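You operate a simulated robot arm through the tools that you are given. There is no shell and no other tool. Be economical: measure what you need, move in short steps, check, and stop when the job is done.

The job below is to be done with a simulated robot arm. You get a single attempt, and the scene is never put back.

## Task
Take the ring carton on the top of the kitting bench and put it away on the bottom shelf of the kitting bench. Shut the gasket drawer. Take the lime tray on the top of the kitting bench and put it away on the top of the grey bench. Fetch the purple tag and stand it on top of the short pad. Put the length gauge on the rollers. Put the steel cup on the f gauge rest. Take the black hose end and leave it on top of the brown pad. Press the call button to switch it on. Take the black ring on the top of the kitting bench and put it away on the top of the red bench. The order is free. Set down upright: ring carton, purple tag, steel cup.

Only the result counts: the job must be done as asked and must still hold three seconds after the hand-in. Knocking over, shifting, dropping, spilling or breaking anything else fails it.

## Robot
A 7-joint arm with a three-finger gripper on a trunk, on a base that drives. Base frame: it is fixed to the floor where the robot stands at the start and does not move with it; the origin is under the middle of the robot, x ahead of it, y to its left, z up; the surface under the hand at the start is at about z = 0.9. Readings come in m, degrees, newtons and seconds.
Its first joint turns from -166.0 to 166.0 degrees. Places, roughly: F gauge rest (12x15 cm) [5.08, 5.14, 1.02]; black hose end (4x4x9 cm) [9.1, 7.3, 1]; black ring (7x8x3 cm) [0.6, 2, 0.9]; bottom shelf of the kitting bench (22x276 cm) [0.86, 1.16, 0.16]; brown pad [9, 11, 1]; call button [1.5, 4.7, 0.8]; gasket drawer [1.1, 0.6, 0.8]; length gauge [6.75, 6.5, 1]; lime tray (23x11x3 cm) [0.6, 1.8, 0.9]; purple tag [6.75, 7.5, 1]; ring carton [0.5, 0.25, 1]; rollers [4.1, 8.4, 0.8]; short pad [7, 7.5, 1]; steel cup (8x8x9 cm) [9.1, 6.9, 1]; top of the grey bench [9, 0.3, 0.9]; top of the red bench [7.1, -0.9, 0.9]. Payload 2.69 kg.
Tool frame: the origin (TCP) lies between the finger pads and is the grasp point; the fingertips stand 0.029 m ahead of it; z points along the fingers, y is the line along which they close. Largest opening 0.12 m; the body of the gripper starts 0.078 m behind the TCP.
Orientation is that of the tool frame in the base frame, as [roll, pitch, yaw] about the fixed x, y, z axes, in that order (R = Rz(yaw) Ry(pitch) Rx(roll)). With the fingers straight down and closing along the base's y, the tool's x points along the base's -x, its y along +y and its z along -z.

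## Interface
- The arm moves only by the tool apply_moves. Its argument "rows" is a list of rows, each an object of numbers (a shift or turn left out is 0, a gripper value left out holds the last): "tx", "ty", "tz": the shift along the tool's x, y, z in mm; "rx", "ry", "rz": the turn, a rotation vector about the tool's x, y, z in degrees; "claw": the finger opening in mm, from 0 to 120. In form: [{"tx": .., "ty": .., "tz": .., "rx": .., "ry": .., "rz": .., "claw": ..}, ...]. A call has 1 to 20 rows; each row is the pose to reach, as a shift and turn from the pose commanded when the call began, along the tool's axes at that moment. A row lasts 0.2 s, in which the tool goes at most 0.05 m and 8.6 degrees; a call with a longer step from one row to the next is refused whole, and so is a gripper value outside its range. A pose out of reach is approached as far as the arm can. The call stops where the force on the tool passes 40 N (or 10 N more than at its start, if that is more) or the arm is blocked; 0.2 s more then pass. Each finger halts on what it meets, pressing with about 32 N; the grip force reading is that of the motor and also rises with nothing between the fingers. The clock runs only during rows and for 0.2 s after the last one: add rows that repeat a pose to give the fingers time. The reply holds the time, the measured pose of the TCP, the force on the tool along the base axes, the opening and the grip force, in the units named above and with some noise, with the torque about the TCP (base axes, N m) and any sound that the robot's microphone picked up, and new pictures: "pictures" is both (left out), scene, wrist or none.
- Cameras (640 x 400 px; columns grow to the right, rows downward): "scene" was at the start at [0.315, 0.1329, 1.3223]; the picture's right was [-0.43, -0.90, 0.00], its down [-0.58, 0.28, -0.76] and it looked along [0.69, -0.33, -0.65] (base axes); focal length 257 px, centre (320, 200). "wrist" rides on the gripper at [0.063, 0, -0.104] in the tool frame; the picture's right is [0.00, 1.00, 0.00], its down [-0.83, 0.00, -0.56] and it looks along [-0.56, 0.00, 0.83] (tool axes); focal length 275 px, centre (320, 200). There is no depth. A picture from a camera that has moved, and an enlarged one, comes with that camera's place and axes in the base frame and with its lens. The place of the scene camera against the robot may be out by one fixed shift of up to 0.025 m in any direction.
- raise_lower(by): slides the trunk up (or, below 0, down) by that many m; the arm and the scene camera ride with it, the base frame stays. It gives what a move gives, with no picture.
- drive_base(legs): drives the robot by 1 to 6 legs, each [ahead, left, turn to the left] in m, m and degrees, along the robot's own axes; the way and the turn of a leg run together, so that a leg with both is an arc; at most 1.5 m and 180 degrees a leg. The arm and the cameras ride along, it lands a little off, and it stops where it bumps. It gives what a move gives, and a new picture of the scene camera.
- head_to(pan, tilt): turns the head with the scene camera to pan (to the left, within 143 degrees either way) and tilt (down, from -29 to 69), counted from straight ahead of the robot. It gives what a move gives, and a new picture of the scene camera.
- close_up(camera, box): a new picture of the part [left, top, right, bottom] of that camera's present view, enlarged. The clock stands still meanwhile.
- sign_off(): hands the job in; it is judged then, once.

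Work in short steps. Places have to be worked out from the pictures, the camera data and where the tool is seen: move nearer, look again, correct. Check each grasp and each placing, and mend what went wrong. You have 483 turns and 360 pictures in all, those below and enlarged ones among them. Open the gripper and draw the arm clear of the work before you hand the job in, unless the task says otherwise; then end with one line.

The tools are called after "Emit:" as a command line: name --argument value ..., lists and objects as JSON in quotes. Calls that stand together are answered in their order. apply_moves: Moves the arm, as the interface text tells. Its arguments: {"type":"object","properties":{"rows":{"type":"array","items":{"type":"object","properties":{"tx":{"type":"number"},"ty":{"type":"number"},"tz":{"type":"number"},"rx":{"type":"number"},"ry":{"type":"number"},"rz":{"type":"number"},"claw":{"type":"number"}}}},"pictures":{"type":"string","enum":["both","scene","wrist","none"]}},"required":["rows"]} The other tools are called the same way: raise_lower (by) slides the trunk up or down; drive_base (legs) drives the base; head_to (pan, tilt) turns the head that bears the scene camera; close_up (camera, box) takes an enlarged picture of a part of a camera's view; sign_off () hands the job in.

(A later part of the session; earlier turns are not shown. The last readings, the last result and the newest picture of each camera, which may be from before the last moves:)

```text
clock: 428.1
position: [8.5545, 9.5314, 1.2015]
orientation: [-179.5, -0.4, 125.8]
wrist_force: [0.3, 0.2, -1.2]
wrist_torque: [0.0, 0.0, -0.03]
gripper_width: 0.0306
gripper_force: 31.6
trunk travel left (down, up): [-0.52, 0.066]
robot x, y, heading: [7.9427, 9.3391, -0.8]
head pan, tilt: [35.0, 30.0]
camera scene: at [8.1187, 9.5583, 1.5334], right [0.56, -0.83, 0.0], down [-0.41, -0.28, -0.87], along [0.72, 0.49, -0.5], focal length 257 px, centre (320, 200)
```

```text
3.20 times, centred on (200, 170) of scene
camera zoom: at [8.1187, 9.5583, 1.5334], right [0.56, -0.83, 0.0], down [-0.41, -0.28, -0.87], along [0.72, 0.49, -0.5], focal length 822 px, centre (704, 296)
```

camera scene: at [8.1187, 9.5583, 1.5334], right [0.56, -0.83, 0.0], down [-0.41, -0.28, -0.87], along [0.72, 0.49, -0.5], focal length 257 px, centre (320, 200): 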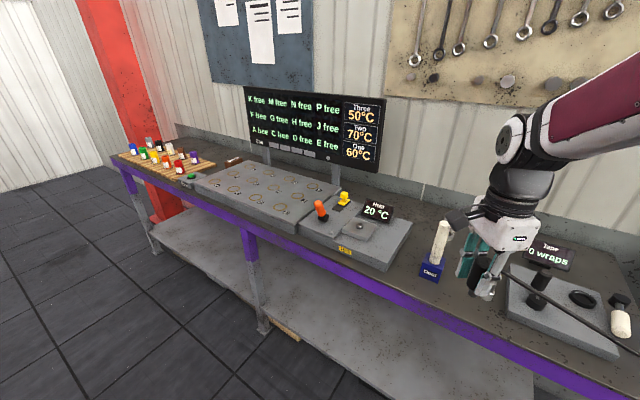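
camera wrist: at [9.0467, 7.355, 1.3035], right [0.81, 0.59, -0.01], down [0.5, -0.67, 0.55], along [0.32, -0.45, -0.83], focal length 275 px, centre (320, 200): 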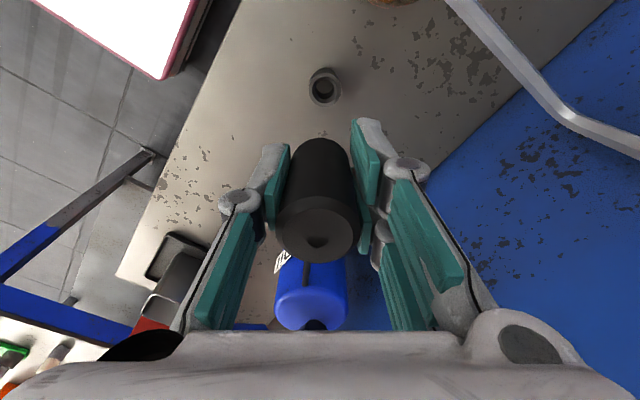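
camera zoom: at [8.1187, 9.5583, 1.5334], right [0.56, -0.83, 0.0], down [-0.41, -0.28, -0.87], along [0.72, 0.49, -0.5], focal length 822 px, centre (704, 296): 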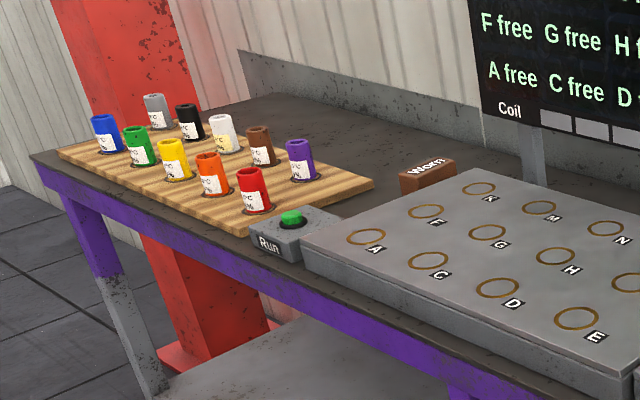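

The small brown block labelled pad is at ≈(9.15, 10.97), behind a "Run" button box. I strafe to y≈10.8 with the hand in front of the bench.

Emit:
drive_base --legs '[[0, 1.4, 0.8]]'

Emit:
head_to --pan 5 --tilt 42

```text
clock: 435.1
position: [8.5612, 10.9414, 1.2009]
orientation: [-179.6, -0.4, 126.3]
wrist_force: [0.3, 0.7, -0.6]
wrist_torque: [0.02, 0.01, -0.01]
gripper_width: 0.0306
gripper_force: 31.8
trunk travel left (down, up): [-0.52, 0.066]
robot x, y, heading: [7.953, 10.7381, -0.1]
head pan, tilt: [35.0, 30.0]
camera scene: at [8.1255, 10.9627, 1.5334], right [0.57, -0.82, 0.0], down [-0.41, -0.29, -0.87], along [0.71, 0.5, -0.5], focal length 257 px, centre (320, 200)
```

scene: 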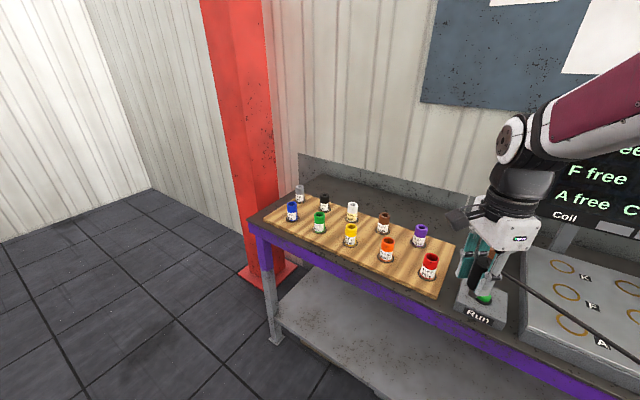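

```text
clock: 436.1
position: [8.5613, 10.9412, 1.2021]
orientation: [-179.6, -0.3, 126.3]
wrist_force: [-0.5, -0.4, -1.2]
wrist_torque: [0.04, -0.03, -0.01]
gripper_width: 0.0301
gripper_force: 32.2
trunk travel left (down, up): [-0.52, 0.066]
robot x, y, heading: [7.9505, 10.7418, 0.1]
head pan, tilt: [5.0, 42.0]
camera scene: at [8.1347, 10.9181, 1.5151], right [0.09, -1.0, 0.0], down [-0.67, -0.06, -0.74], along [0.74, 0.06, -0.67], focal length 257 px, centre (320, 200)
```

scene: 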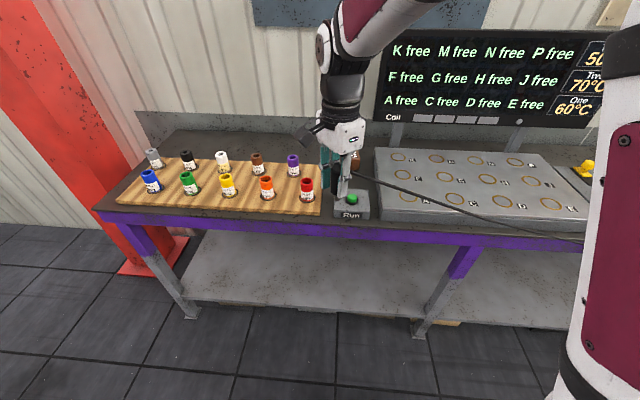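

I move 0.3 m closer and view the pad with the wrist camera.

Emit:
drive_base --legs '[[0.3, 0.05, 0]]'

Emit:
close_up --camera "wrist" --box '[0, 0, 640, 400]'

Emit:
close_up --camera "scene" --box '[240, 110, 440, 230]'

```text
clock: 438.1
position: [8.8585, 10.9925, 1.2005]
orientation: [-179.6, -0.3, 126.5]
wrist_force: [-0.1, -0.9, -0.5]
wrist_torque: [0.02, -0.04, 0.02]
gripper_width: 0.0305
gripper_force: 32.1
trunk travel left (down, up): [-0.52, 0.066]
robot x, y, heading: [8.2497, 10.7912, 0.1]
head pan, tilt: [5.0, 42.0]
camera scene: at [8.4319, 10.9678, 1.5152], right [0.09, -1.0, 0.0], down [-0.67, -0.06, -0.74], along [0.74, 0.07, -0.67], focal length 257 px, centre (320, 200)
```

scene: 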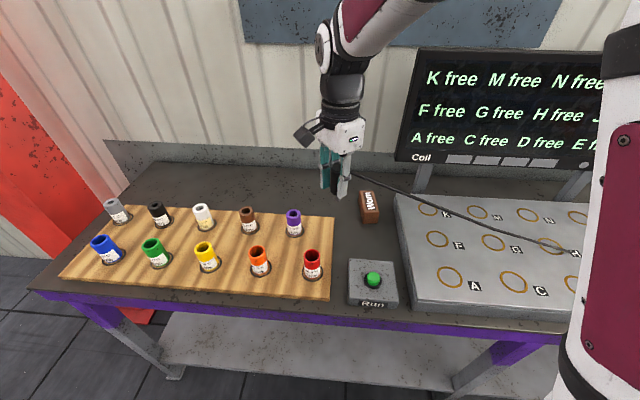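

```text
1.00 times, centred on (320, 200) of wrist (not enlarged: the box is as wide or as high as the picture)
camera zoom: at [8.8217, 11.0431, 1.3053], right [0.8, 0.6, -0.01], down [0.5, -0.67, 0.55], along [0.32, -0.45, -0.83], focal length 275 px, centre (320, 200)
```

zoom: 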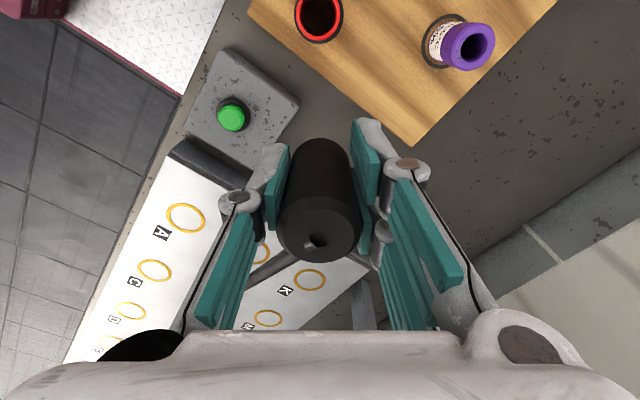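

```text
3.20 times, centred on (340, 170) of scene
camera zoom: at [8.4319, 10.9678, 1.5152], right [0.09, -1.0, 0.0], down [-0.67, -0.06, -0.74], along [0.74, 0.07, -0.67], focal length 822 px, centre (256, 296)
```

zoom: 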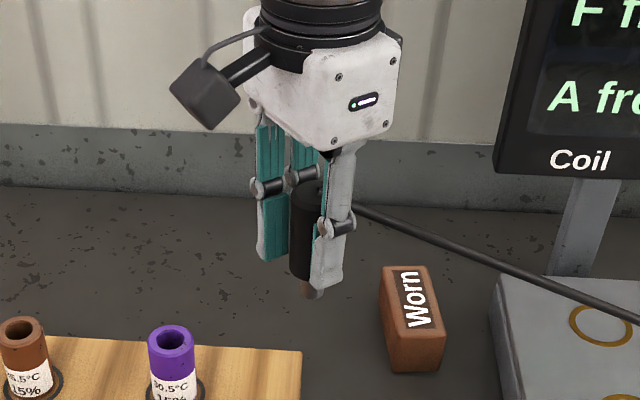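

The "Worn" brown block is the brown pad, ≈(9.085, 10.895), about 10×5.5 cm. I move the hose end toward it at height.

Emit:
apply_moves --rows '[{"tx": -37, "ty": 25}, {"tx": -74, "ty": 50}, {"tx": -112, "ty": 76}, {"tx": -149, "ty": 101}]' --pictures "both"

Emit:
close_up --camera "scene" --box '[240, 110, 440, 230]'

```text
clock: 439.1
position: [9.0282, 10.9319, 1.1995]
orientation: [-179.6, -0.4, 126.5]
wrist_force: [0.1, 0.3, -0.3]
wrist_torque: [-0.05, -0.02, 0.01]
gripper_width: 0.0301
gripper_force: 31.9
trunk travel left (down, up): [-0.52, 0.066]
robot x, y, heading: [8.2495, 10.7885, -0.0]
head pan, tilt: [5.0, 42.0]
camera scene: at [8.4316, 10.9681, 1.5151], right [0.09, -1.0, 0.0], down [-0.67, -0.06, -0.74], along [0.74, 0.07, -0.67], focal length 257 px, centre (320, 200)
camera wrist: at [8.9902, 10.9834, 1.3043], right [0.8, 0.6, -0.01], down [0.5, -0.67, 0.55], along [0.32, -0.44, -0.83], focal length 275 px, centre (320, 200)
```

scene: 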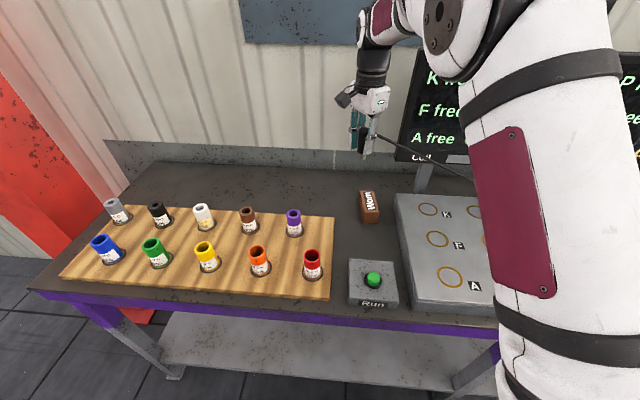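
wrist: 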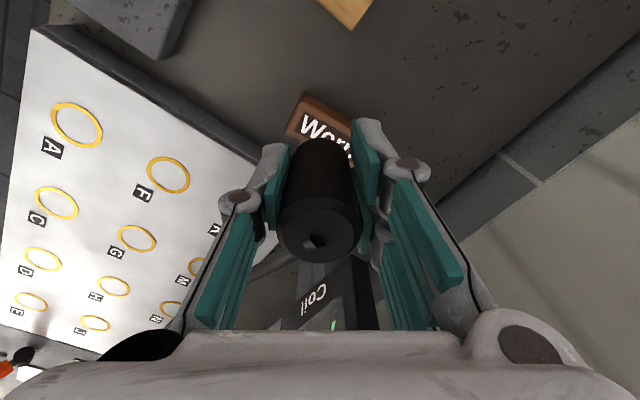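

```text
3.20 times, centred on (340, 170) of scene
camera zoom: at [8.4316, 10.9681, 1.5151], right [0.09, -1.0, 0.0], down [-0.67, -0.06, -0.74], along [0.74, 0.07, -0.67], focal length 822 px, centre (256, 296)
```

zoom: 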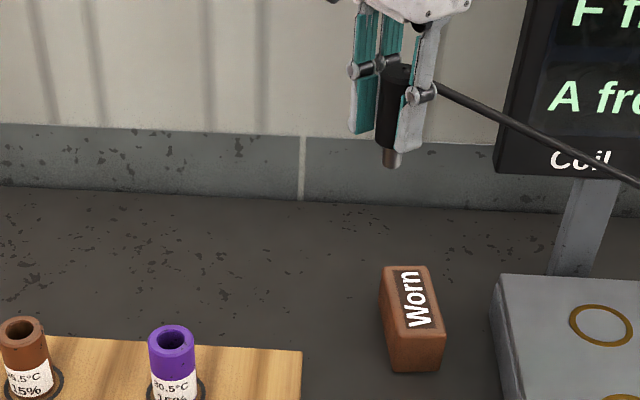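

Pad centre from both cameras: (9.073, 10.887), top ≈0.945. I move over it and lower to TCP z≈1.05.

Emit:
apply_moves --rows '[{"tx": -32, "ty": 5}, {"tx": -63, "ty": 9}, {"tx": -63, "ty": 9, "tz": 40}, {"tx": -63, "ty": 9, "tz": 80}, {"tx": -63, "ty": 9, "tz": 120}, {"tx": -63, "ty": 9, "tz": 150}]' --pictures "both"

Emit:
close_up --camera "scene" --box '[280, 120, 440, 220]'

```text
clock: 440.5
position: [9.071, 10.8855, 1.049]
orientation: [-179.6, -0.3, 126.5]
wrist_force: [0.4, -0.8, -0.3]
wrist_torque: [0.02, 0.03, -0.01]
gripper_width: 0.0306
gripper_force: 32.5
trunk travel left (down, up): [-0.52, 0.066]
robot x, y, heading: [8.2515, 10.7894, 0.1]
head pan, tilt: [5.0, 42.0]
camera scene: at [8.4319, 10.9678, 1.5151], right [0.09, -1.0, 0.0], down [-0.67, -0.06, -0.74], along [0.74, 0.07, -0.67], focal length 257 px, centre (320, 200)
camera wrist: at [9.0352, 10.9363, 1.153], right [0.8, 0.6, -0.01], down [0.5, -0.67, 0.55], along [0.32, -0.44, -0.83], focal length 275 px, centre (320, 200)
```

scene: 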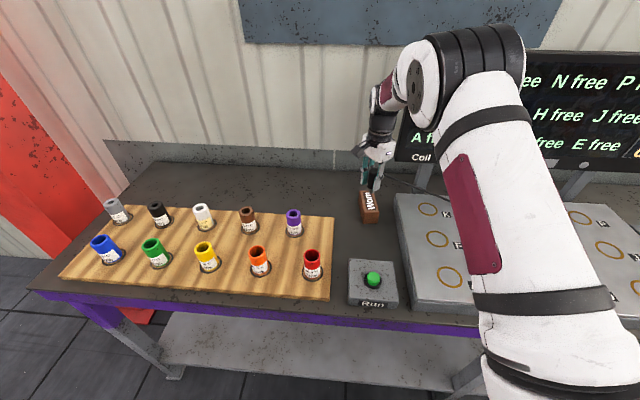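
wrist: 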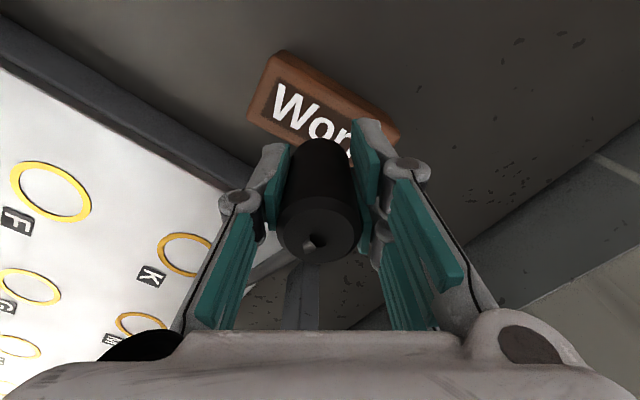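

```text
4.00 times, centred on (360, 170) of scene
camera zoom: at [8.4319, 10.9678, 1.5151], right [0.09, -1.0, 0.0], down [-0.67, -0.06, -0.74], along [0.74, 0.07, -0.67], focal length 1028 px, centre (160, 320)
```

zoom: 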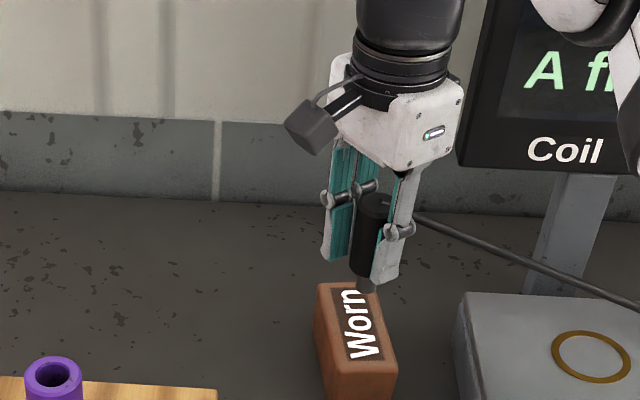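

Centred on the pad. I lower slowly until contact.

Emit:
apply_moves --rows '[{"tx": -4, "ty": 5, "tz": 8}, {"tx": -4, "ty": 5, "tz": 14}, {"tx": -4, "ty": 5, "tz": 20}, {"tx": -4, "ty": 5, "tz": 26}]' --pictures "none"

Emit:
apply_moves --rows '[{"tz": 3}, {"tz": 6}, {"tz": 9}, {"tz": 12}]' --pictures "none"

```text
clock: 441.5
position: [9.0772, 10.8877, 1.0236]
orientation: [-179.6, -0.4, 126.5]
wrist_force: [0.4, 0.2, -1.8]
wrist_torque: [-0.01, -0.01, 0.0]
gripper_width: 0.0305
gripper_force: 32.3
trunk travel left (down, up): [-0.52, 0.066]
robot x, y, heading: [8.2532, 10.7897, 0.2]
head pan, tilt: [5.0, 42.0]
```

```text
clock: 442.5
position: [9.0771, 10.8867, 1.0131]
orientation: [-179.7, -0.3, 126.5]
wrist_force: [-1.2, 0.1, 8.9]
wrist_torque: [-0.04, 0.09, -0.01]
gripper_width: 0.03
gripper_force: 32.4
trunk travel left (down, up): [-0.52, 0.066]
robot x, y, heading: [8.2543, 10.7912, 0.0]
head pan, tilt: [5.0, 42.0]
```

Contact (9 N). I open very gently and look.

Emit:
apply_moves --rows '[{"tz": -1, "claw": 31}, {"tz": -1, "claw": 34}, {"tz": -1, "claw": 38}, {"tz": -1, "claw": 44}, {"tz": -1, "claw": 50}, {"tz": -1, "claw": 50}, {"tz": -1, "claw": 50}]' --pictures "both"

Emit:
close_up --camera "scene" --box '[280, 120, 440, 220]'

```text
clock: 444.1
position: [9.077, 10.8875, 1.0122]
orientation: [-179.6, -0.5, 126.5]
wrist_force: [-0.5, 0.2, 1.0]
wrist_torque: [-0.02, -0.01, 0.03]
gripper_width: 0.0501
gripper_force: 0.1
trunk travel left (down, up): [-0.52, 0.066]
robot x, y, heading: [8.251, 10.7883, 0.2]
head pan, tilt: [5.0, 42.0]
camera scene: at [8.432, 10.9678, 1.5151], right [0.09, -1.0, 0.0], down [-0.67, -0.06, -0.74], along [0.74, 0.07, -0.67], focal length 257 px, centre (320, 200)
camera wrist: at [9.0409, 10.9377, 1.1162], right [0.8, 0.6, -0.01], down [0.5, -0.67, 0.55], along [0.32, -0.44, -0.83], focal length 275 px, centre (320, 200)
```

scene: 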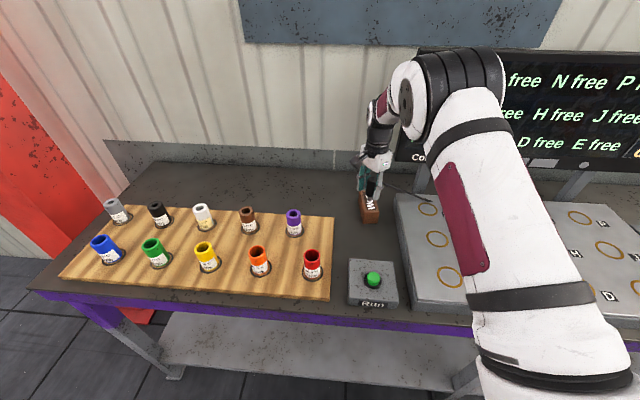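
wrist: 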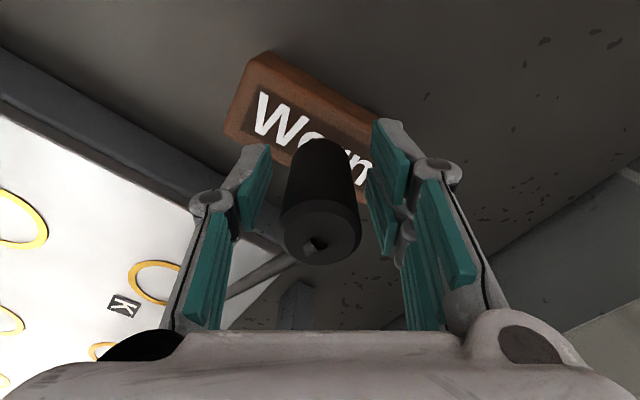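

```text
4.00 times, centred on (360, 170) of scene
camera zoom: at [8.432, 10.9678, 1.5151], right [0.09, -1.0, 0.0], down [-0.67, -0.06, -0.74], along [0.74, 0.07, -0.67], focal length 1028 px, centre (160, 320)
```

zoom: 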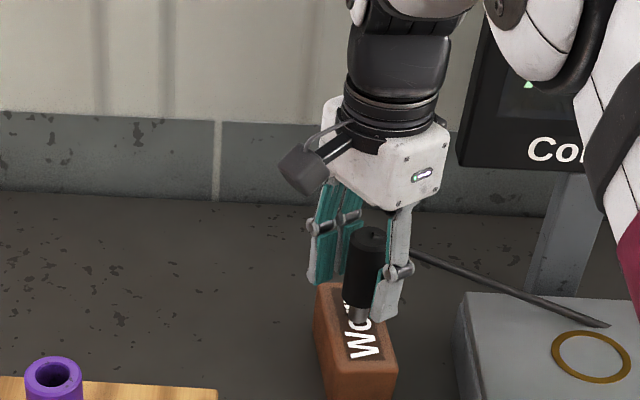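

It stands on the pad. I lift the hand slowly, straight up, watching for snagging.

Emit:
apply_moves --rows '[{"tz": -10, "claw": 60}, {"tz": -20}, {"tz": -35}, {"tz": -50}, {"tz": -70}, {"tz": -95}, {"tz": -120}]' --pictures "both"

Emit:
close_up --camera "scene" --box '[280, 120, 440, 220]'

```text
clock: 445.7
position: [9.0788, 10.8883, 1.1299]
orientation: [-179.6, -0.4, 126.4]
wrist_force: [0.2, -0.3, -0.1]
wrist_torque: [0.0, 0.03, 0.01]
gripper_width: 0.06
gripper_force: 0.0
trunk travel left (down, up): [-0.52, 0.066]
robot x, y, heading: [8.2499, 10.7896, -0.1]
head pan, tilt: [5.0, 42.0]
camera scene: at [8.4321, 10.9678, 1.5151], right [0.09, -1.0, 0.0], down [-0.67, -0.06, -0.74], along [0.74, 0.07, -0.67], focal length 257 px, centre (320, 200)
camera wrist: at [9.0414, 10.9388, 1.2349], right [0.8, 0.6, -0.01], down [0.5, -0.67, 0.55], along [0.32, -0.45, -0.83], focal length 275 px, centre (320, 200)
```

scene: 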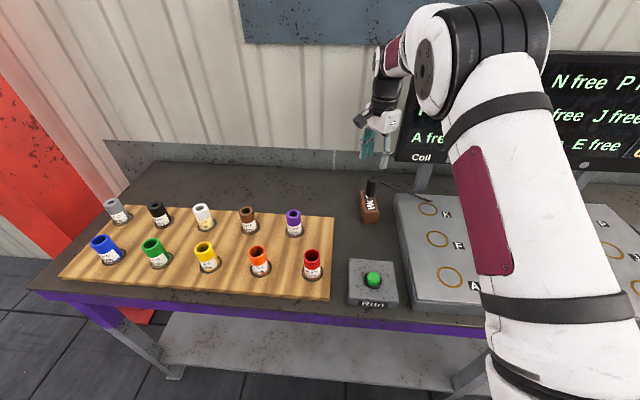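
wrist: 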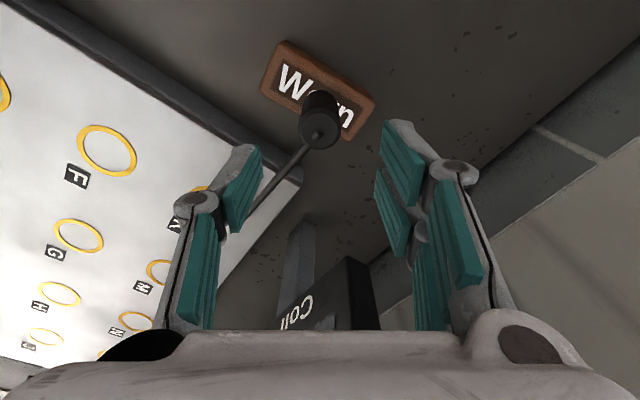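

```text
4.00 times, centred on (360, 170) of scene
camera zoom: at [8.4321, 10.9678, 1.5151], right [0.09, -1.0, 0.0], down [-0.67, -0.06, -0.74], along [0.74, 0.07, -0.67], focal length 1028 px, centre (160, 320)
```

zoom: 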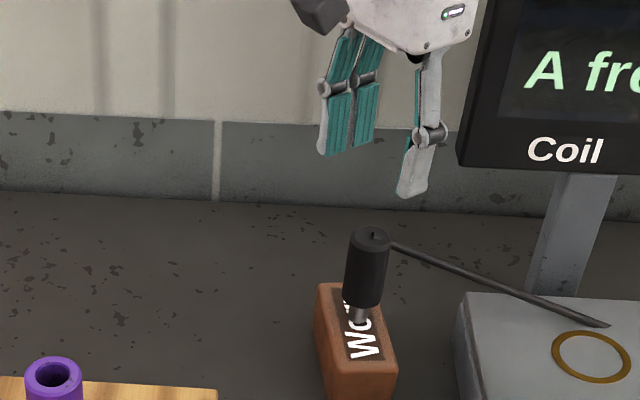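

The hose end stands on the brown pad. I retract, restore the tool yaw and strafe back south to the steel cup.

Emit:
apply_moves --rows '[{"tz": -40}, {"tz": -80}, {"tz": -80, "tx": 25, "ty": -34, "rz": -8}, {"tz": -80, "tx": 50, "ty": -68, "rz": -16}, {"tz": -80, "tx": 76, "ty": -102, "rz": -24}, {"tz": -80, "tx": 102, "ty": -136, "rz": -32}, {"tz": -80, "tx": 119, "ty": -161, "rz": -40}, {"tz": -80, "tx": 119, "ty": -161, "rz": -48}, {"tz": -80, "tx": 119, "ty": -161, "rz": -53.5}]' --pictures "none"

Emit:
drive_base --legs '[[-0.32, 0, 0], [0, -1.5, 0], [0, -1.4, 0], [0, -1.1, 0]]'

Emit:
head_to --pan -5 --tilt 40

```text
clock: 447.7
position: [8.8787, 10.8867, 1.2128]
orientation: [-180.0, -0.6, -179.9]
wrist_force: [0.2, 0.1, 0.3]
wrist_torque: [-0.01, 0.0, -0.03]
gripper_width: 0.0601
gripper_force: 0.0
trunk travel left (down, up): [-0.52, 0.066]
robot x, y, heading: [8.2522, 10.7889, -0.1]
head pan, tilt: [5.0, 42.0]
```

```text
clock: 468.6
position: [8.5717, 6.8972, 1.2133]
orientation: [-180.0, -0.5, 179.4]
wrist_force: [0.4, -0.6, -0.2]
wrist_torque: [0.0, -0.01, 0.04]
gripper_width: 0.0599
gripper_force: 0.1
trunk travel left (down, up): [-0.52, 0.066]
robot x, y, heading: [7.9426, 6.808, -0.6]
head pan, tilt: [5.0, 42.0]
camera scene: at [8.1252, 6.9836, 1.5151], right [0.08, -1.0, 0.0], down [-0.67, -0.05, -0.74], along [0.74, 0.06, -0.67], focal length 257 px, centre (320, 200)
```

scene: 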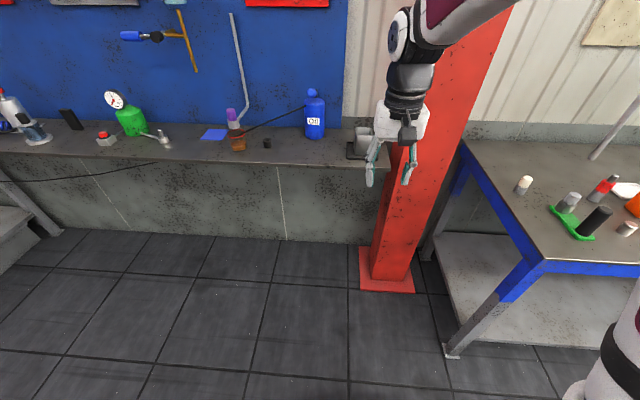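

```text
clock: 469.3
position: [8.5721, 6.8994, 1.2123]
orientation: [-180.0, -0.5, 179.4]
wrist_force: [0.9, 0.3, 0.1]
wrist_torque: [-0.05, -0.01, 0.01]
gripper_width: 0.0601
gripper_force: 0.1
trunk travel left (down, up): [-0.52, 0.066]
robot x, y, heading: [7.9405, 6.8077, -0.5]
head pan, tilt: [-5.0, 40.0]
camera scene: at [8.1264, 6.9689, 1.518], right [-0.1, -1.0, 0.0], down [-0.64, 0.06, -0.77], along [0.76, -0.07, -0.64], focal length 257 px, centre (320, 200)
```

scene: 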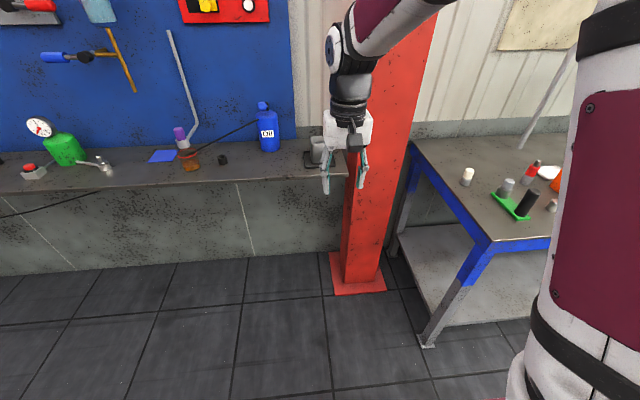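

I move closer to the cup.

Emit:
drive_base --legs '[[0.33, 0.04, 0.5]]'

Emit:
apply_moves --rows '[{"tx": -30, "claw": 110}, {"tx": -50, "tz": 20}, {"tx": -50, "tz": 20}]' --pictures "both"

```text
clock: 471.6
position: [8.9112, 6.9446, 1.2135]
orientation: [-179.9, -0.6, -179.9]
wrist_force: [0.2, -0.5, 1.1]
wrist_torque: [0.01, 0.0, -0.01]
gripper_width: 0.06
gripper_force: 0.1
trunk travel left (down, up): [-0.52, 0.066]
robot x, y, heading: [8.2825, 6.8497, 0.3]
head pan, tilt: [-5.0, 40.0]
camera scene: at [8.4644, 7.0101, 1.5181], right [-0.08, -1.0, 0.0], down [-0.64, 0.05, -0.77], along [0.76, -0.06, -0.64], focal length 257 px, centre (320, 200)
```

scene: 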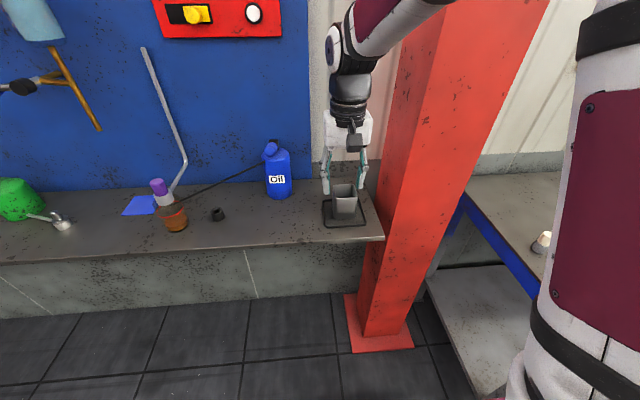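

```text
clock: 472.4
position: [8.9595, 6.9432, 1.1925]
orientation: [-179.9, -0.6, -179.9]
wrist_force: [-0.3, -0.1, 0.4]
wrist_torque: [0.01, -0.01, -0.01]
gripper_width: 0.1099
gripper_force: 0.1
trunk travel left (down, up): [-0.52, 0.066]
robot x, y, heading: [8.2797, 6.8466, 0.2]
head pan, tilt: [-5.0, 40.0]
camera scene: at [8.4645, 7.0101, 1.5181], right [-0.08, -1.0, 0.0], down [-0.64, 0.05, -0.77], along [0.76, -0.06, -0.64], focal length 257 px, centre (320, 200)
camera wrist: at [8.899, 6.9437, 1.2964], right [-0.01, 1.0, 0.0], down [0.84, 0.0, 0.55], along [0.55, 0.0, -0.84], focal length 275 px, centre (320, 200)
```

scene: 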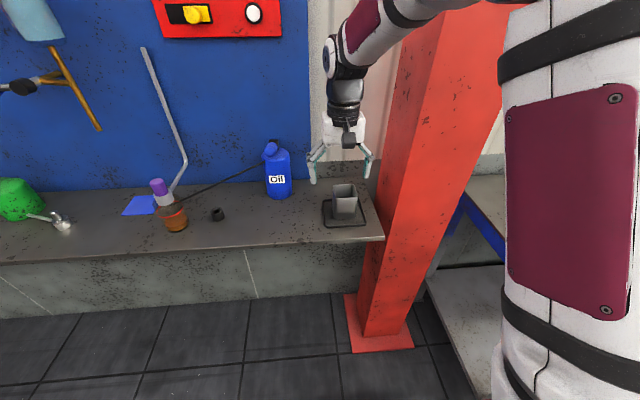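
wrist: 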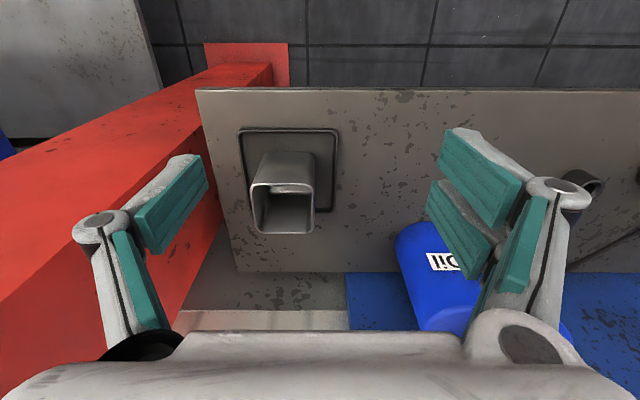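

The cup's rim is ~7 cm square, centred at (9.07, 6.904); the pillar face is at y≈6.79. I position above with the opening at 95 mm.

Emit:
apply_moves --rows '[{"tx": -40, "ty": -14, "claw": 95}, {"tx": -80, "ty": -28}, {"tx": -110, "ty": -39}, {"tx": -110, "ty": -39, "tz": 40}, {"tx": -110, "ty": -39, "tz": 80}]' --pictures "both"

```text
clock: 473.6
position: [9.0709, 6.9065, 1.112]
orientation: [180.0, -0.5, -179.9]
wrist_force: [0.1, 1.1, 0.1]
wrist_torque: [0.04, -0.01, 0.0]
gripper_width: 0.095
gripper_force: 0.0
trunk travel left (down, up): [-0.52, 0.066]
robot x, y, heading: [8.2829, 6.8483, 0.3]
head pan, tilt: [-5.0, 40.0]
camera scene: at [8.4643, 7.01, 1.5181], right [-0.08, -1.0, 0.0], down [-0.64, 0.05, -0.77], along [0.76, -0.06, -0.64], focal length 257 px, centre (320, 200)
camera wrist: at [9.009, 6.9066, 1.2163], right [-0.01, 1.0, 0.0], down [0.84, 0.0, 0.55], along [0.55, 0.0, -0.84], focal length 275 px, centre (320, 200)
```

scene: 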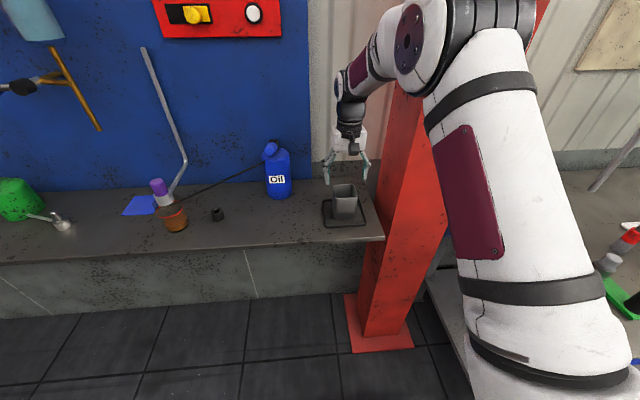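
wrist: 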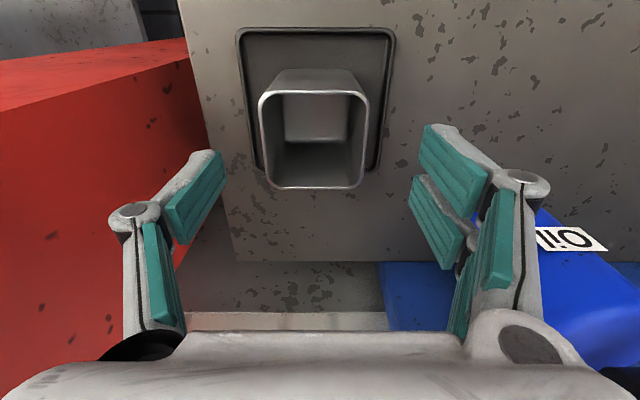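

Aligned. I descend to z≈1.02 and close on the cup.

Emit:
apply_moves --rows '[{"ty": -3, "tz": 30}, {"ty": -3, "tz": 60}, {"ty": -3, "tz": 92}, {"ty": -3, "tz": 92, "claw": 75}, {"ty": -3, "tz": 92, "claw": 55}, {"ty": -3, "tz": 92, "claw": 55}, {"ty": -3, "tz": 92, "claw": 55}]' --pictures "wrist"

```text
clock: 475.1
position: [9.0704, 6.905, 1.0215]
orientation: [179.9, -0.6, -179.9]
wrist_force: [0.7, -0.8, 0.8]
wrist_torque: [-0.04, -0.02, 0.0]
gripper_width: 0.0696
gripper_force: 32.2
trunk travel left (down, up): [-0.52, 0.066]
robot x, y, heading: [8.2846, 6.8488, 0.1]
head pan, tilt: [-5.0, 40.0]
camera wrist: at [9.0086, 6.904, 1.1257], right [-0.01, 1.0, 0.0], down [0.84, 0.0, 0.55], along [0.55, 0.0, -0.84], focal length 275 px, centre (320, 200)
```

wrist: 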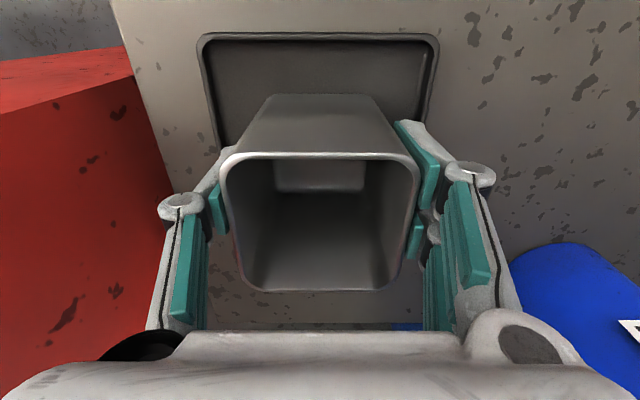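

Gripped (69.6 mm). I lift slowly and check the dish stays.

Emit:
apply_moves --rows '[{"tz": -8}, {"tz": -20}, {"tz": -40}, {"tz": -70}, {"tz": -110}, {"tz": -150}, {"tz": -190}]' --pictures "both"

```text
clock: 476.8
position: [9.0726, 6.9033, 1.2108]
orientation: [-180.0, -0.6, -179.9]
wrist_force: [0.0, 0.8, -2.0]
wrist_torque: [-0.02, 0.04, 0.01]
gripper_width: 0.0694
gripper_force: 31.5
trunk travel left (down, up): [-0.52, 0.066]
robot x, y, heading: [8.279, 6.8486, -0.1]
head pan, tilt: [-5.0, 40.0]
camera scene: at [8.4647, 7.0101, 1.518], right [-0.08, -1.0, 0.0], down [-0.64, 0.05, -0.77], along [0.76, -0.06, -0.64], focal length 257 px, centre (320, 200)
camera wrist: at [9.0105, 6.9037, 1.3142], right [-0.01, 1.0, 0.0], down [0.84, 0.0, 0.55], along [0.55, 0.0, -0.84], focal length 275 px, centre (320, 200)
```

scene: 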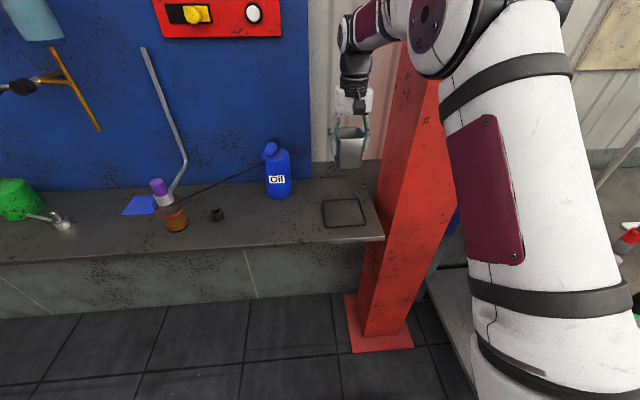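
wrist: 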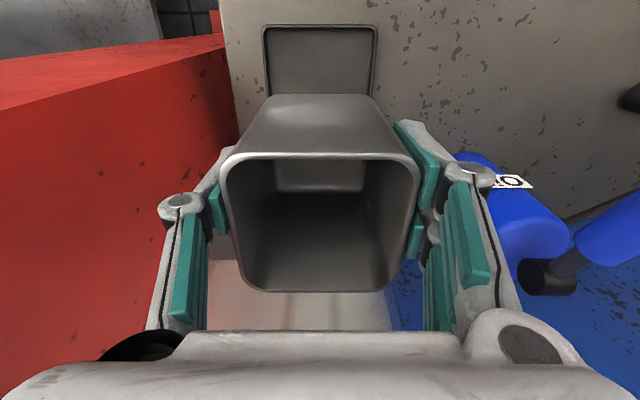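

Cup lifted; the dish stayed. I retract and drive back through the aisle gap to the main corridor.

Emit:
apply_moves --rows '[{"tx": 40}, {"tx": 80}, {"tx": 120}, {"tx": 155}]' --pictures "none"

Emit:
drive_base --legs '[[-0.36, 0, 0], [0, -0.9, 0], [0, -0.85, 0]]'

Emit:
head_to --pan 143 --tilt 35

```text
clock: 477.8
position: [8.9154, 6.9027, 1.2122]
orientation: [-180.0, -0.6, -180.0]
wrist_force: [0.8, -0.4, -1.6]
wrist_torque: [0.02, 0.06, -0.01]
gripper_width: 0.0693
gripper_force: 32.0
trunk travel left (down, up): [-0.52, 0.066]
robot x, y, heading: [8.2813, 6.8501, -0.1]
head pan, tilt: [-5.0, 40.0]
```

```text
clock: 488.6
position: [8.5561, 5.1521, 1.2118]
orientation: [179.9, -0.7, -179.6]
wrist_force: [-0.2, 0.2, -0.6]
wrist_torque: [-0.01, 0.01, -0.01]
gripper_width: 0.069
gripper_force: 32.5
trunk travel left (down, up): [-0.52, 0.066]
robot x, y, heading: [7.9244, 5.0919, 0.4]
head pan, tilt: [-5.0, 40.0]
camera scene: at [8.1038, 5.2595, 1.518], right [-0.08, -1.0, 0.0], down [-0.64, 0.05, -0.77], along [0.76, -0.06, -0.64], focal length 257 px, centre (320, 200)
```

scene: 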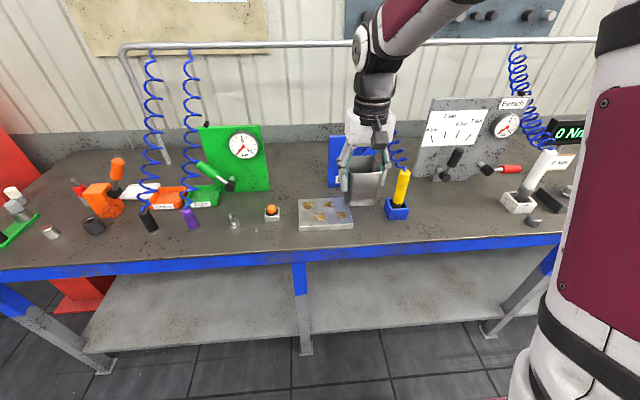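

```text
clock: 490.9
position: [8.5553, 5.1532, 1.2115]
orientation: [180.0, -0.5, -179.7]
wrist_force: [-0.1, -0.3, -1.4]
wrist_torque: [0.01, 0.04, -0.03]
gripper_width: 0.0695
gripper_force: 31.7
trunk travel left (down, up): [-0.52, 0.066]
robot x, y, heading: [7.9227, 5.0943, 0.4]
head pan, tilt: [143.0, 35.0]
camera scene: at [7.9484, 5.3189, 1.5256], right [0.6, 0.8, 0.0], down [0.46, -0.34, -0.82], along [-0.66, 0.49, -0.57], focal length 257 px, centre (320, 200)
```

scene: 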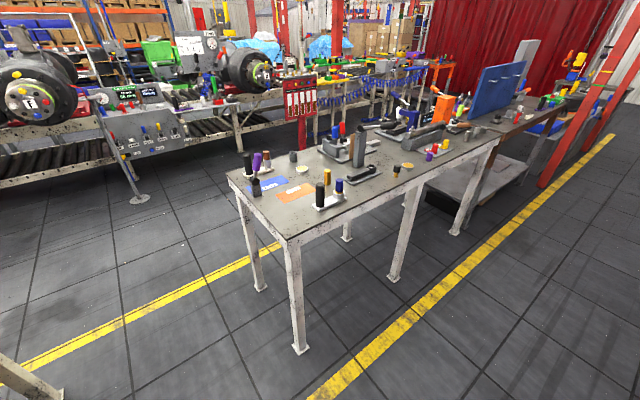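

The gap is clear behind. I reverse to x≈6.1, then turn around.

Emit:
drive_base --legs '[[-0.9, 0, 0], [-0.88, 0, 0], [0, 0, 90]]'

Emit:
head_to --pan 70 --tilt 30

```text
clock: 503.8
position: [6.0644, 5.7349, 1.2128]
orientation: [-179.9, -0.6, -90.5]
wrist_force: [-1.2, -0.2, -0.7]
wrist_torque: [-0.03, 0.01, -0.02]
gripper_width: 0.0695
gripper_force: 32.2
trunk travel left (down, up): [-0.52, 0.066]
robot x, y, heading: [6.1151, 5.0998, 89.4]
head pan, tilt: [143.0, 35.0]
camera scene: at [5.8631, 5.1154, 1.5256], right [-0.79, 0.61, 0.0], down [0.35, 0.46, -0.82], along [-0.5, -0.65, -0.57], focal length 257 px, centre (320, 200)
```

scene: 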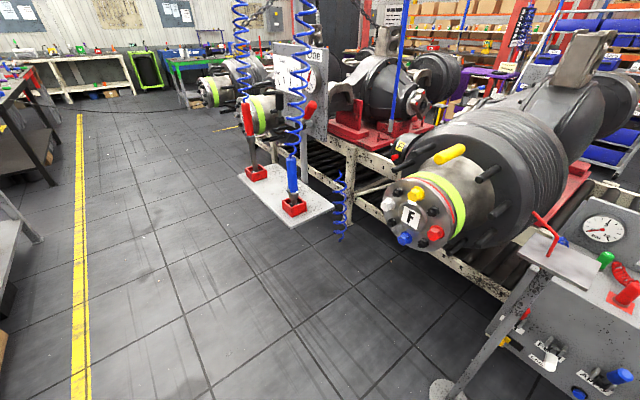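

```text
clock: 505.2
position: [6.064, 5.7342, 1.2118]
orientation: [180.0, -0.6, -90.5]
wrist_force: [-0.1, -1.0, -1.4]
wrist_torque: [-0.03, 0.04, 0.01]
gripper_width: 0.0692
gripper_force: 31.4
trunk travel left (down, up): [-0.52, 0.066]
robot x, y, heading: [6.113, 5.1016, 89.7]
head pan, tilt: [70.0, 30.0]
camera scene: at [5.8318, 5.2169, 1.5334], right [0.35, 0.94, 0.0], down [0.47, -0.17, -0.87], along [-0.81, 0.3, -0.5], focal length 257 px, centre (320, 200)
```

scene: 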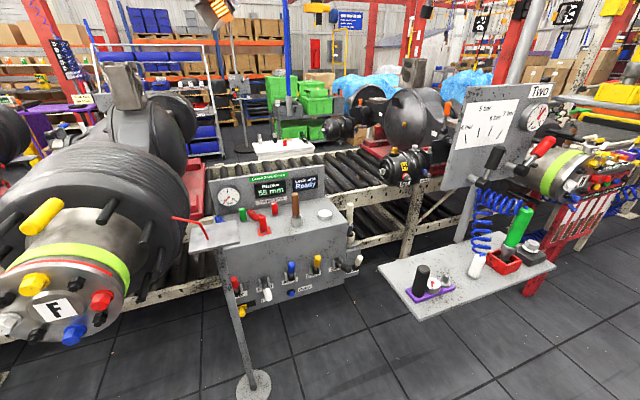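

The F gauge rest is the small plate on a pole at ≈(5.09, 5.14). I zoom in.

Emit:
close_up --camera "scene" --box '[150, 180, 350, 310]'

```text
3.08 times, centred on (250, 245) of scene
camera zoom: at [5.8318, 5.2169, 1.5334], right [0.35, 0.94, 0.0], down [0.47, -0.17, -0.87], along [-0.81, 0.3, -0.5], focal length 791 px, centre (535, 62)
```

zoom: 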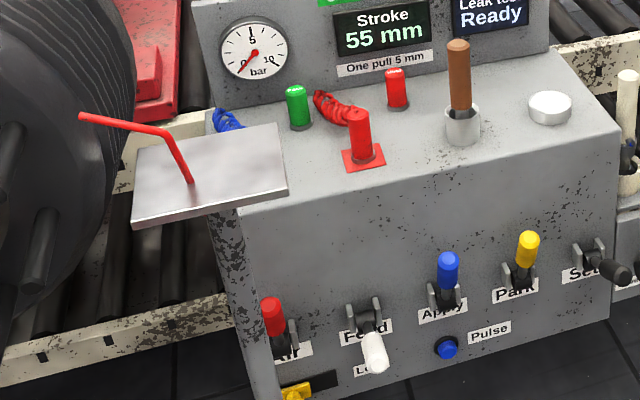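

The plate's free half is y≈5.13–5.21 (a red rod stands at y≈5.12). I turn to face it, and will rotate the gripper to close along x.

Emit:
drive_base --legs '[[0, 0, 90.3], [0.1, -0.08, 0]]'

Emit:
apply_moves --rows '[{"rz": -8}, {"rz": -16}, {"rz": -24}, {"rz": -32}, {"rz": -40}, {"rz": -48}, {"rz": -56}, {"rz": -64}, {"rz": -72}, {"rz": -80}, {"rz": -88}, {"rz": -90}]' --pictures "none"

Emit:
head_to --pan 0 --tilt 35

```text
clock: 510.3
position: [5.3791, 5.133, 1.2124]
orientation: [180.0, -0.6, -0.6]
wrist_force: [0.1, 1.1, -1.5]
wrist_torque: [-0.02, -0.04, -0.02]
gripper_width: 0.0694
gripper_force: 31.8
trunk travel left (down, up): [-0.52, 0.066]
robot x, y, heading: [6.0154, 5.1796, 179.7]
head pan, tilt: [70.0, 30.0]
camera scene: at [5.8689, 4.8851, 1.5334], right [-0.94, 0.35, 0.0], down [0.17, 0.47, -0.87], along [-0.3, -0.81, -0.5], focal length 257 px, centre (320, 200)
```

scene: 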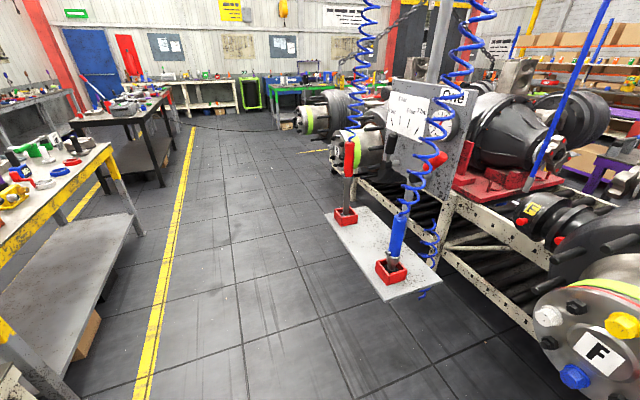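

```text
clock: 512.9
position: [5.3791, 5.132, 1.2136]
orientation: [179.4, -0.1, 89.5]
wrist_force: [-0.6, -0.8, -1.6]
wrist_torque: [0.02, 0.01, -0.05]
gripper_width: 0.0695
gripper_force: 32.1
trunk travel left (down, up): [-0.52, 0.066]
robot x, y, heading: [6.0129, 5.1819, 179.7]
head pan, tilt: [70.0, 30.0]
```

```text
clock: 514.4
position: [5.378, 5.131, 1.2125]
orientation: [179.4, 0.0, 89.5]
wrist_force: [-0.3, 0.2, -1.8]
wrist_torque: [0.0, -0.01, 0.02]
gripper_width: 0.0694
gripper_force: 32.2
trunk travel left (down, up): [-0.52, 0.066]
robot x, y, heading: [6.0117, 5.1823, 179.7]
head pan, tilt: [0.0, 35.0]
camera scene: at [5.8122, 4.9704, 1.5256], right [0.01, 1.0, 0.0], down [0.57, 0.0, -0.82], along [-0.82, 0.0, -0.57], focal length 257 px, centre (320, 200)
```

scene: 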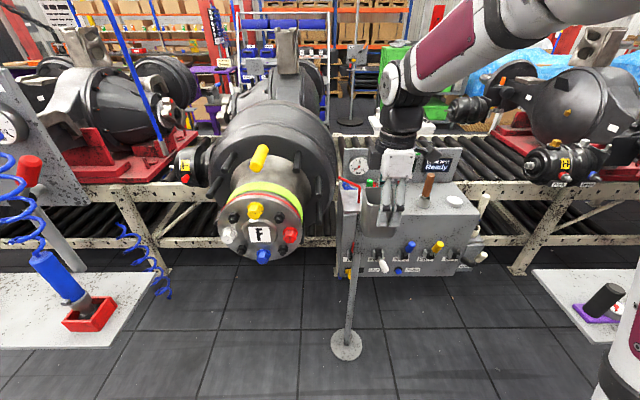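

I approach 0.12 m and look with both cameras.

Emit:
drive_base --legs '[[0.12, 0, 0]]'

Emit:
close_up --camera "scene" --box '[260, 130, 460, 260]'

Emit:
close_up --camera "wrist" --box '[0, 0, 640, 400]'

```text
clock: 515.6
position: [5.2598, 5.1338, 1.2116]
orientation: [179.4, 0.0, 89.4]
wrist_force: [0.0, 0.8, -1.0]
wrist_torque: [0.02, 0.01, 0.01]
gripper_width: 0.0694
gripper_force: 31.6
trunk travel left (down, up): [-0.52, 0.066]
robot x, y, heading: [5.891, 5.1816, 179.6]
head pan, tilt: [0.0, 35.0]
camera scene: at [5.6927, 4.9718, 1.5257], right [0.01, 1.0, 0.0], down [0.57, -0.01, -0.82], along [-0.82, 0.01, -0.57], focal length 257 px, centre (320, 200)
```

scene: 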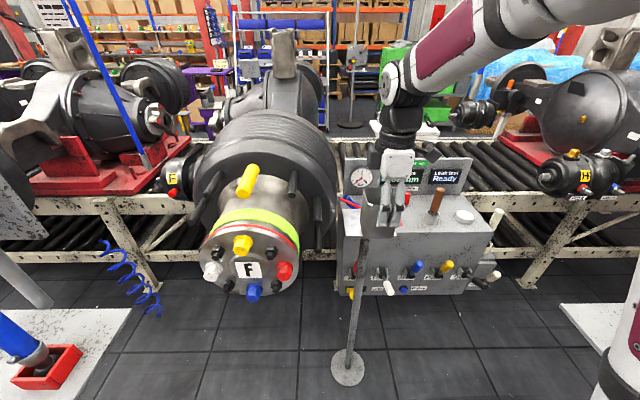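

```text
3.08 times, centred on (360, 195) of scene
camera zoom: at [5.6927, 4.9718, 1.5257], right [0.01, 1.0, 0.0], down [0.57, -0.01, -0.82], along [-0.82, 0.01, -0.57], focal length 791 px, centre (197, 215)
```

zoom: 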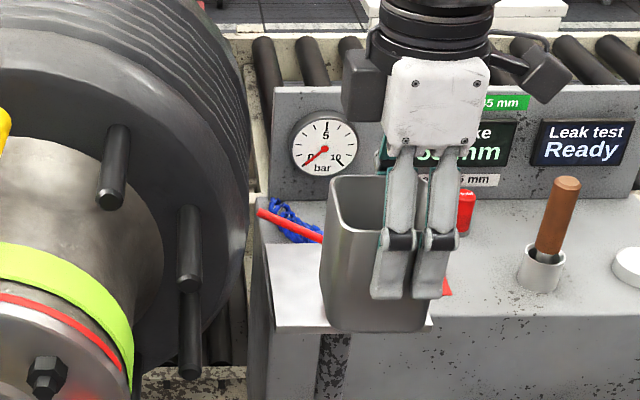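

```text
1.00 times, centred on (320, 200) of wrist (not enlarged: the box is as wide or as high as the picture)
camera zoom: at [5.2589, 5.1977, 1.316], right [1.0, -0.01, 0.01], down [-0.01, -0.83, 0.56], along [0.01, -0.56, -0.83], focal length 275 px, centre (320, 200)
```

zoom: 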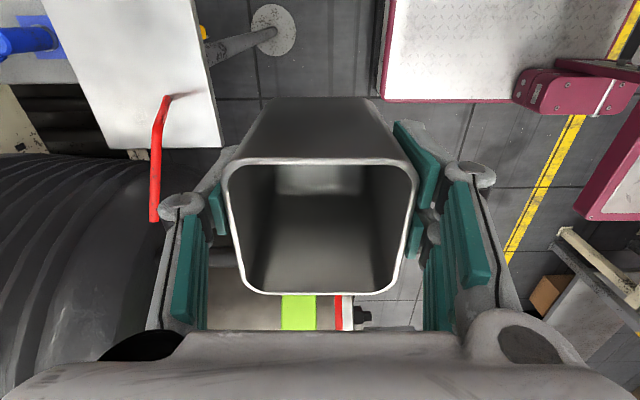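

Wrist view: plate spans x≈5.02–5.145, y≈5.07–5.22; rod base at (5.10, 5.127). I target the cup at (5.083, 5.178), staying above the rod.

Emit:
apply_moves --rows '[{"tx": 15, "ty": -10}, {"tx": 44, "ty": -40}, {"tx": 46, "ty": -85}, {"tx": 46, "ty": -130}, {"tx": 46, "ty": -177}]' --pictures "wrist"

Emit:
close_up --camera "scene" --box '[260, 130, 460, 260]'

```text
clock: 516.8
position: [5.0849, 5.1785, 1.2098]
orientation: [179.4, 0.0, 89.3]
wrist_force: [0.5, -0.3, -0.4]
wrist_torque: [0.02, 0.06, 0.03]
gripper_width: 0.0696
gripper_force: 31.7
trunk travel left (down, up): [-0.52, 0.066]
robot x, y, heading: [5.8924, 5.1806, 179.5]
head pan, tilt: [0.0, 35.0]
camera wrist: at [5.084, 5.2418, 1.3125], right [1.0, -0.01, 0.01], down [-0.01, -0.83, 0.56], along [0.01, -0.56, -0.83], focal length 275 px, centre (320, 200)
```

wrist: 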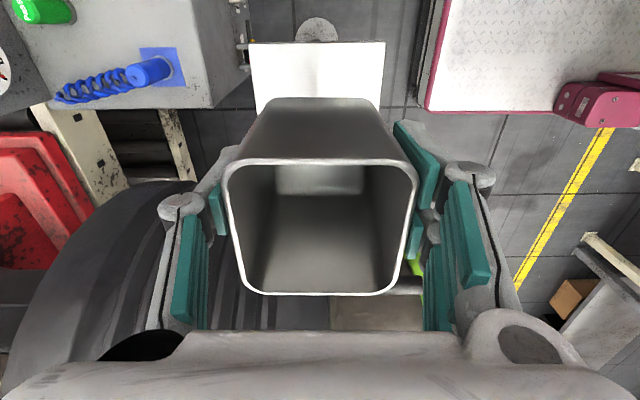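

```text
3.08 times, centred on (360, 195) of scene
camera zoom: at [5.693, 4.9718, 1.5256], right [0.01, 1.0, 0.0], down [0.57, -0.01, -0.82], along [-0.82, 0.01, -0.57], focal length 791 px, centre (197, 215)
```

zoom: 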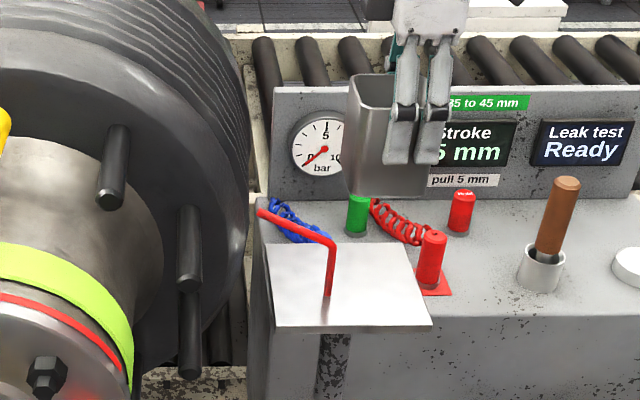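

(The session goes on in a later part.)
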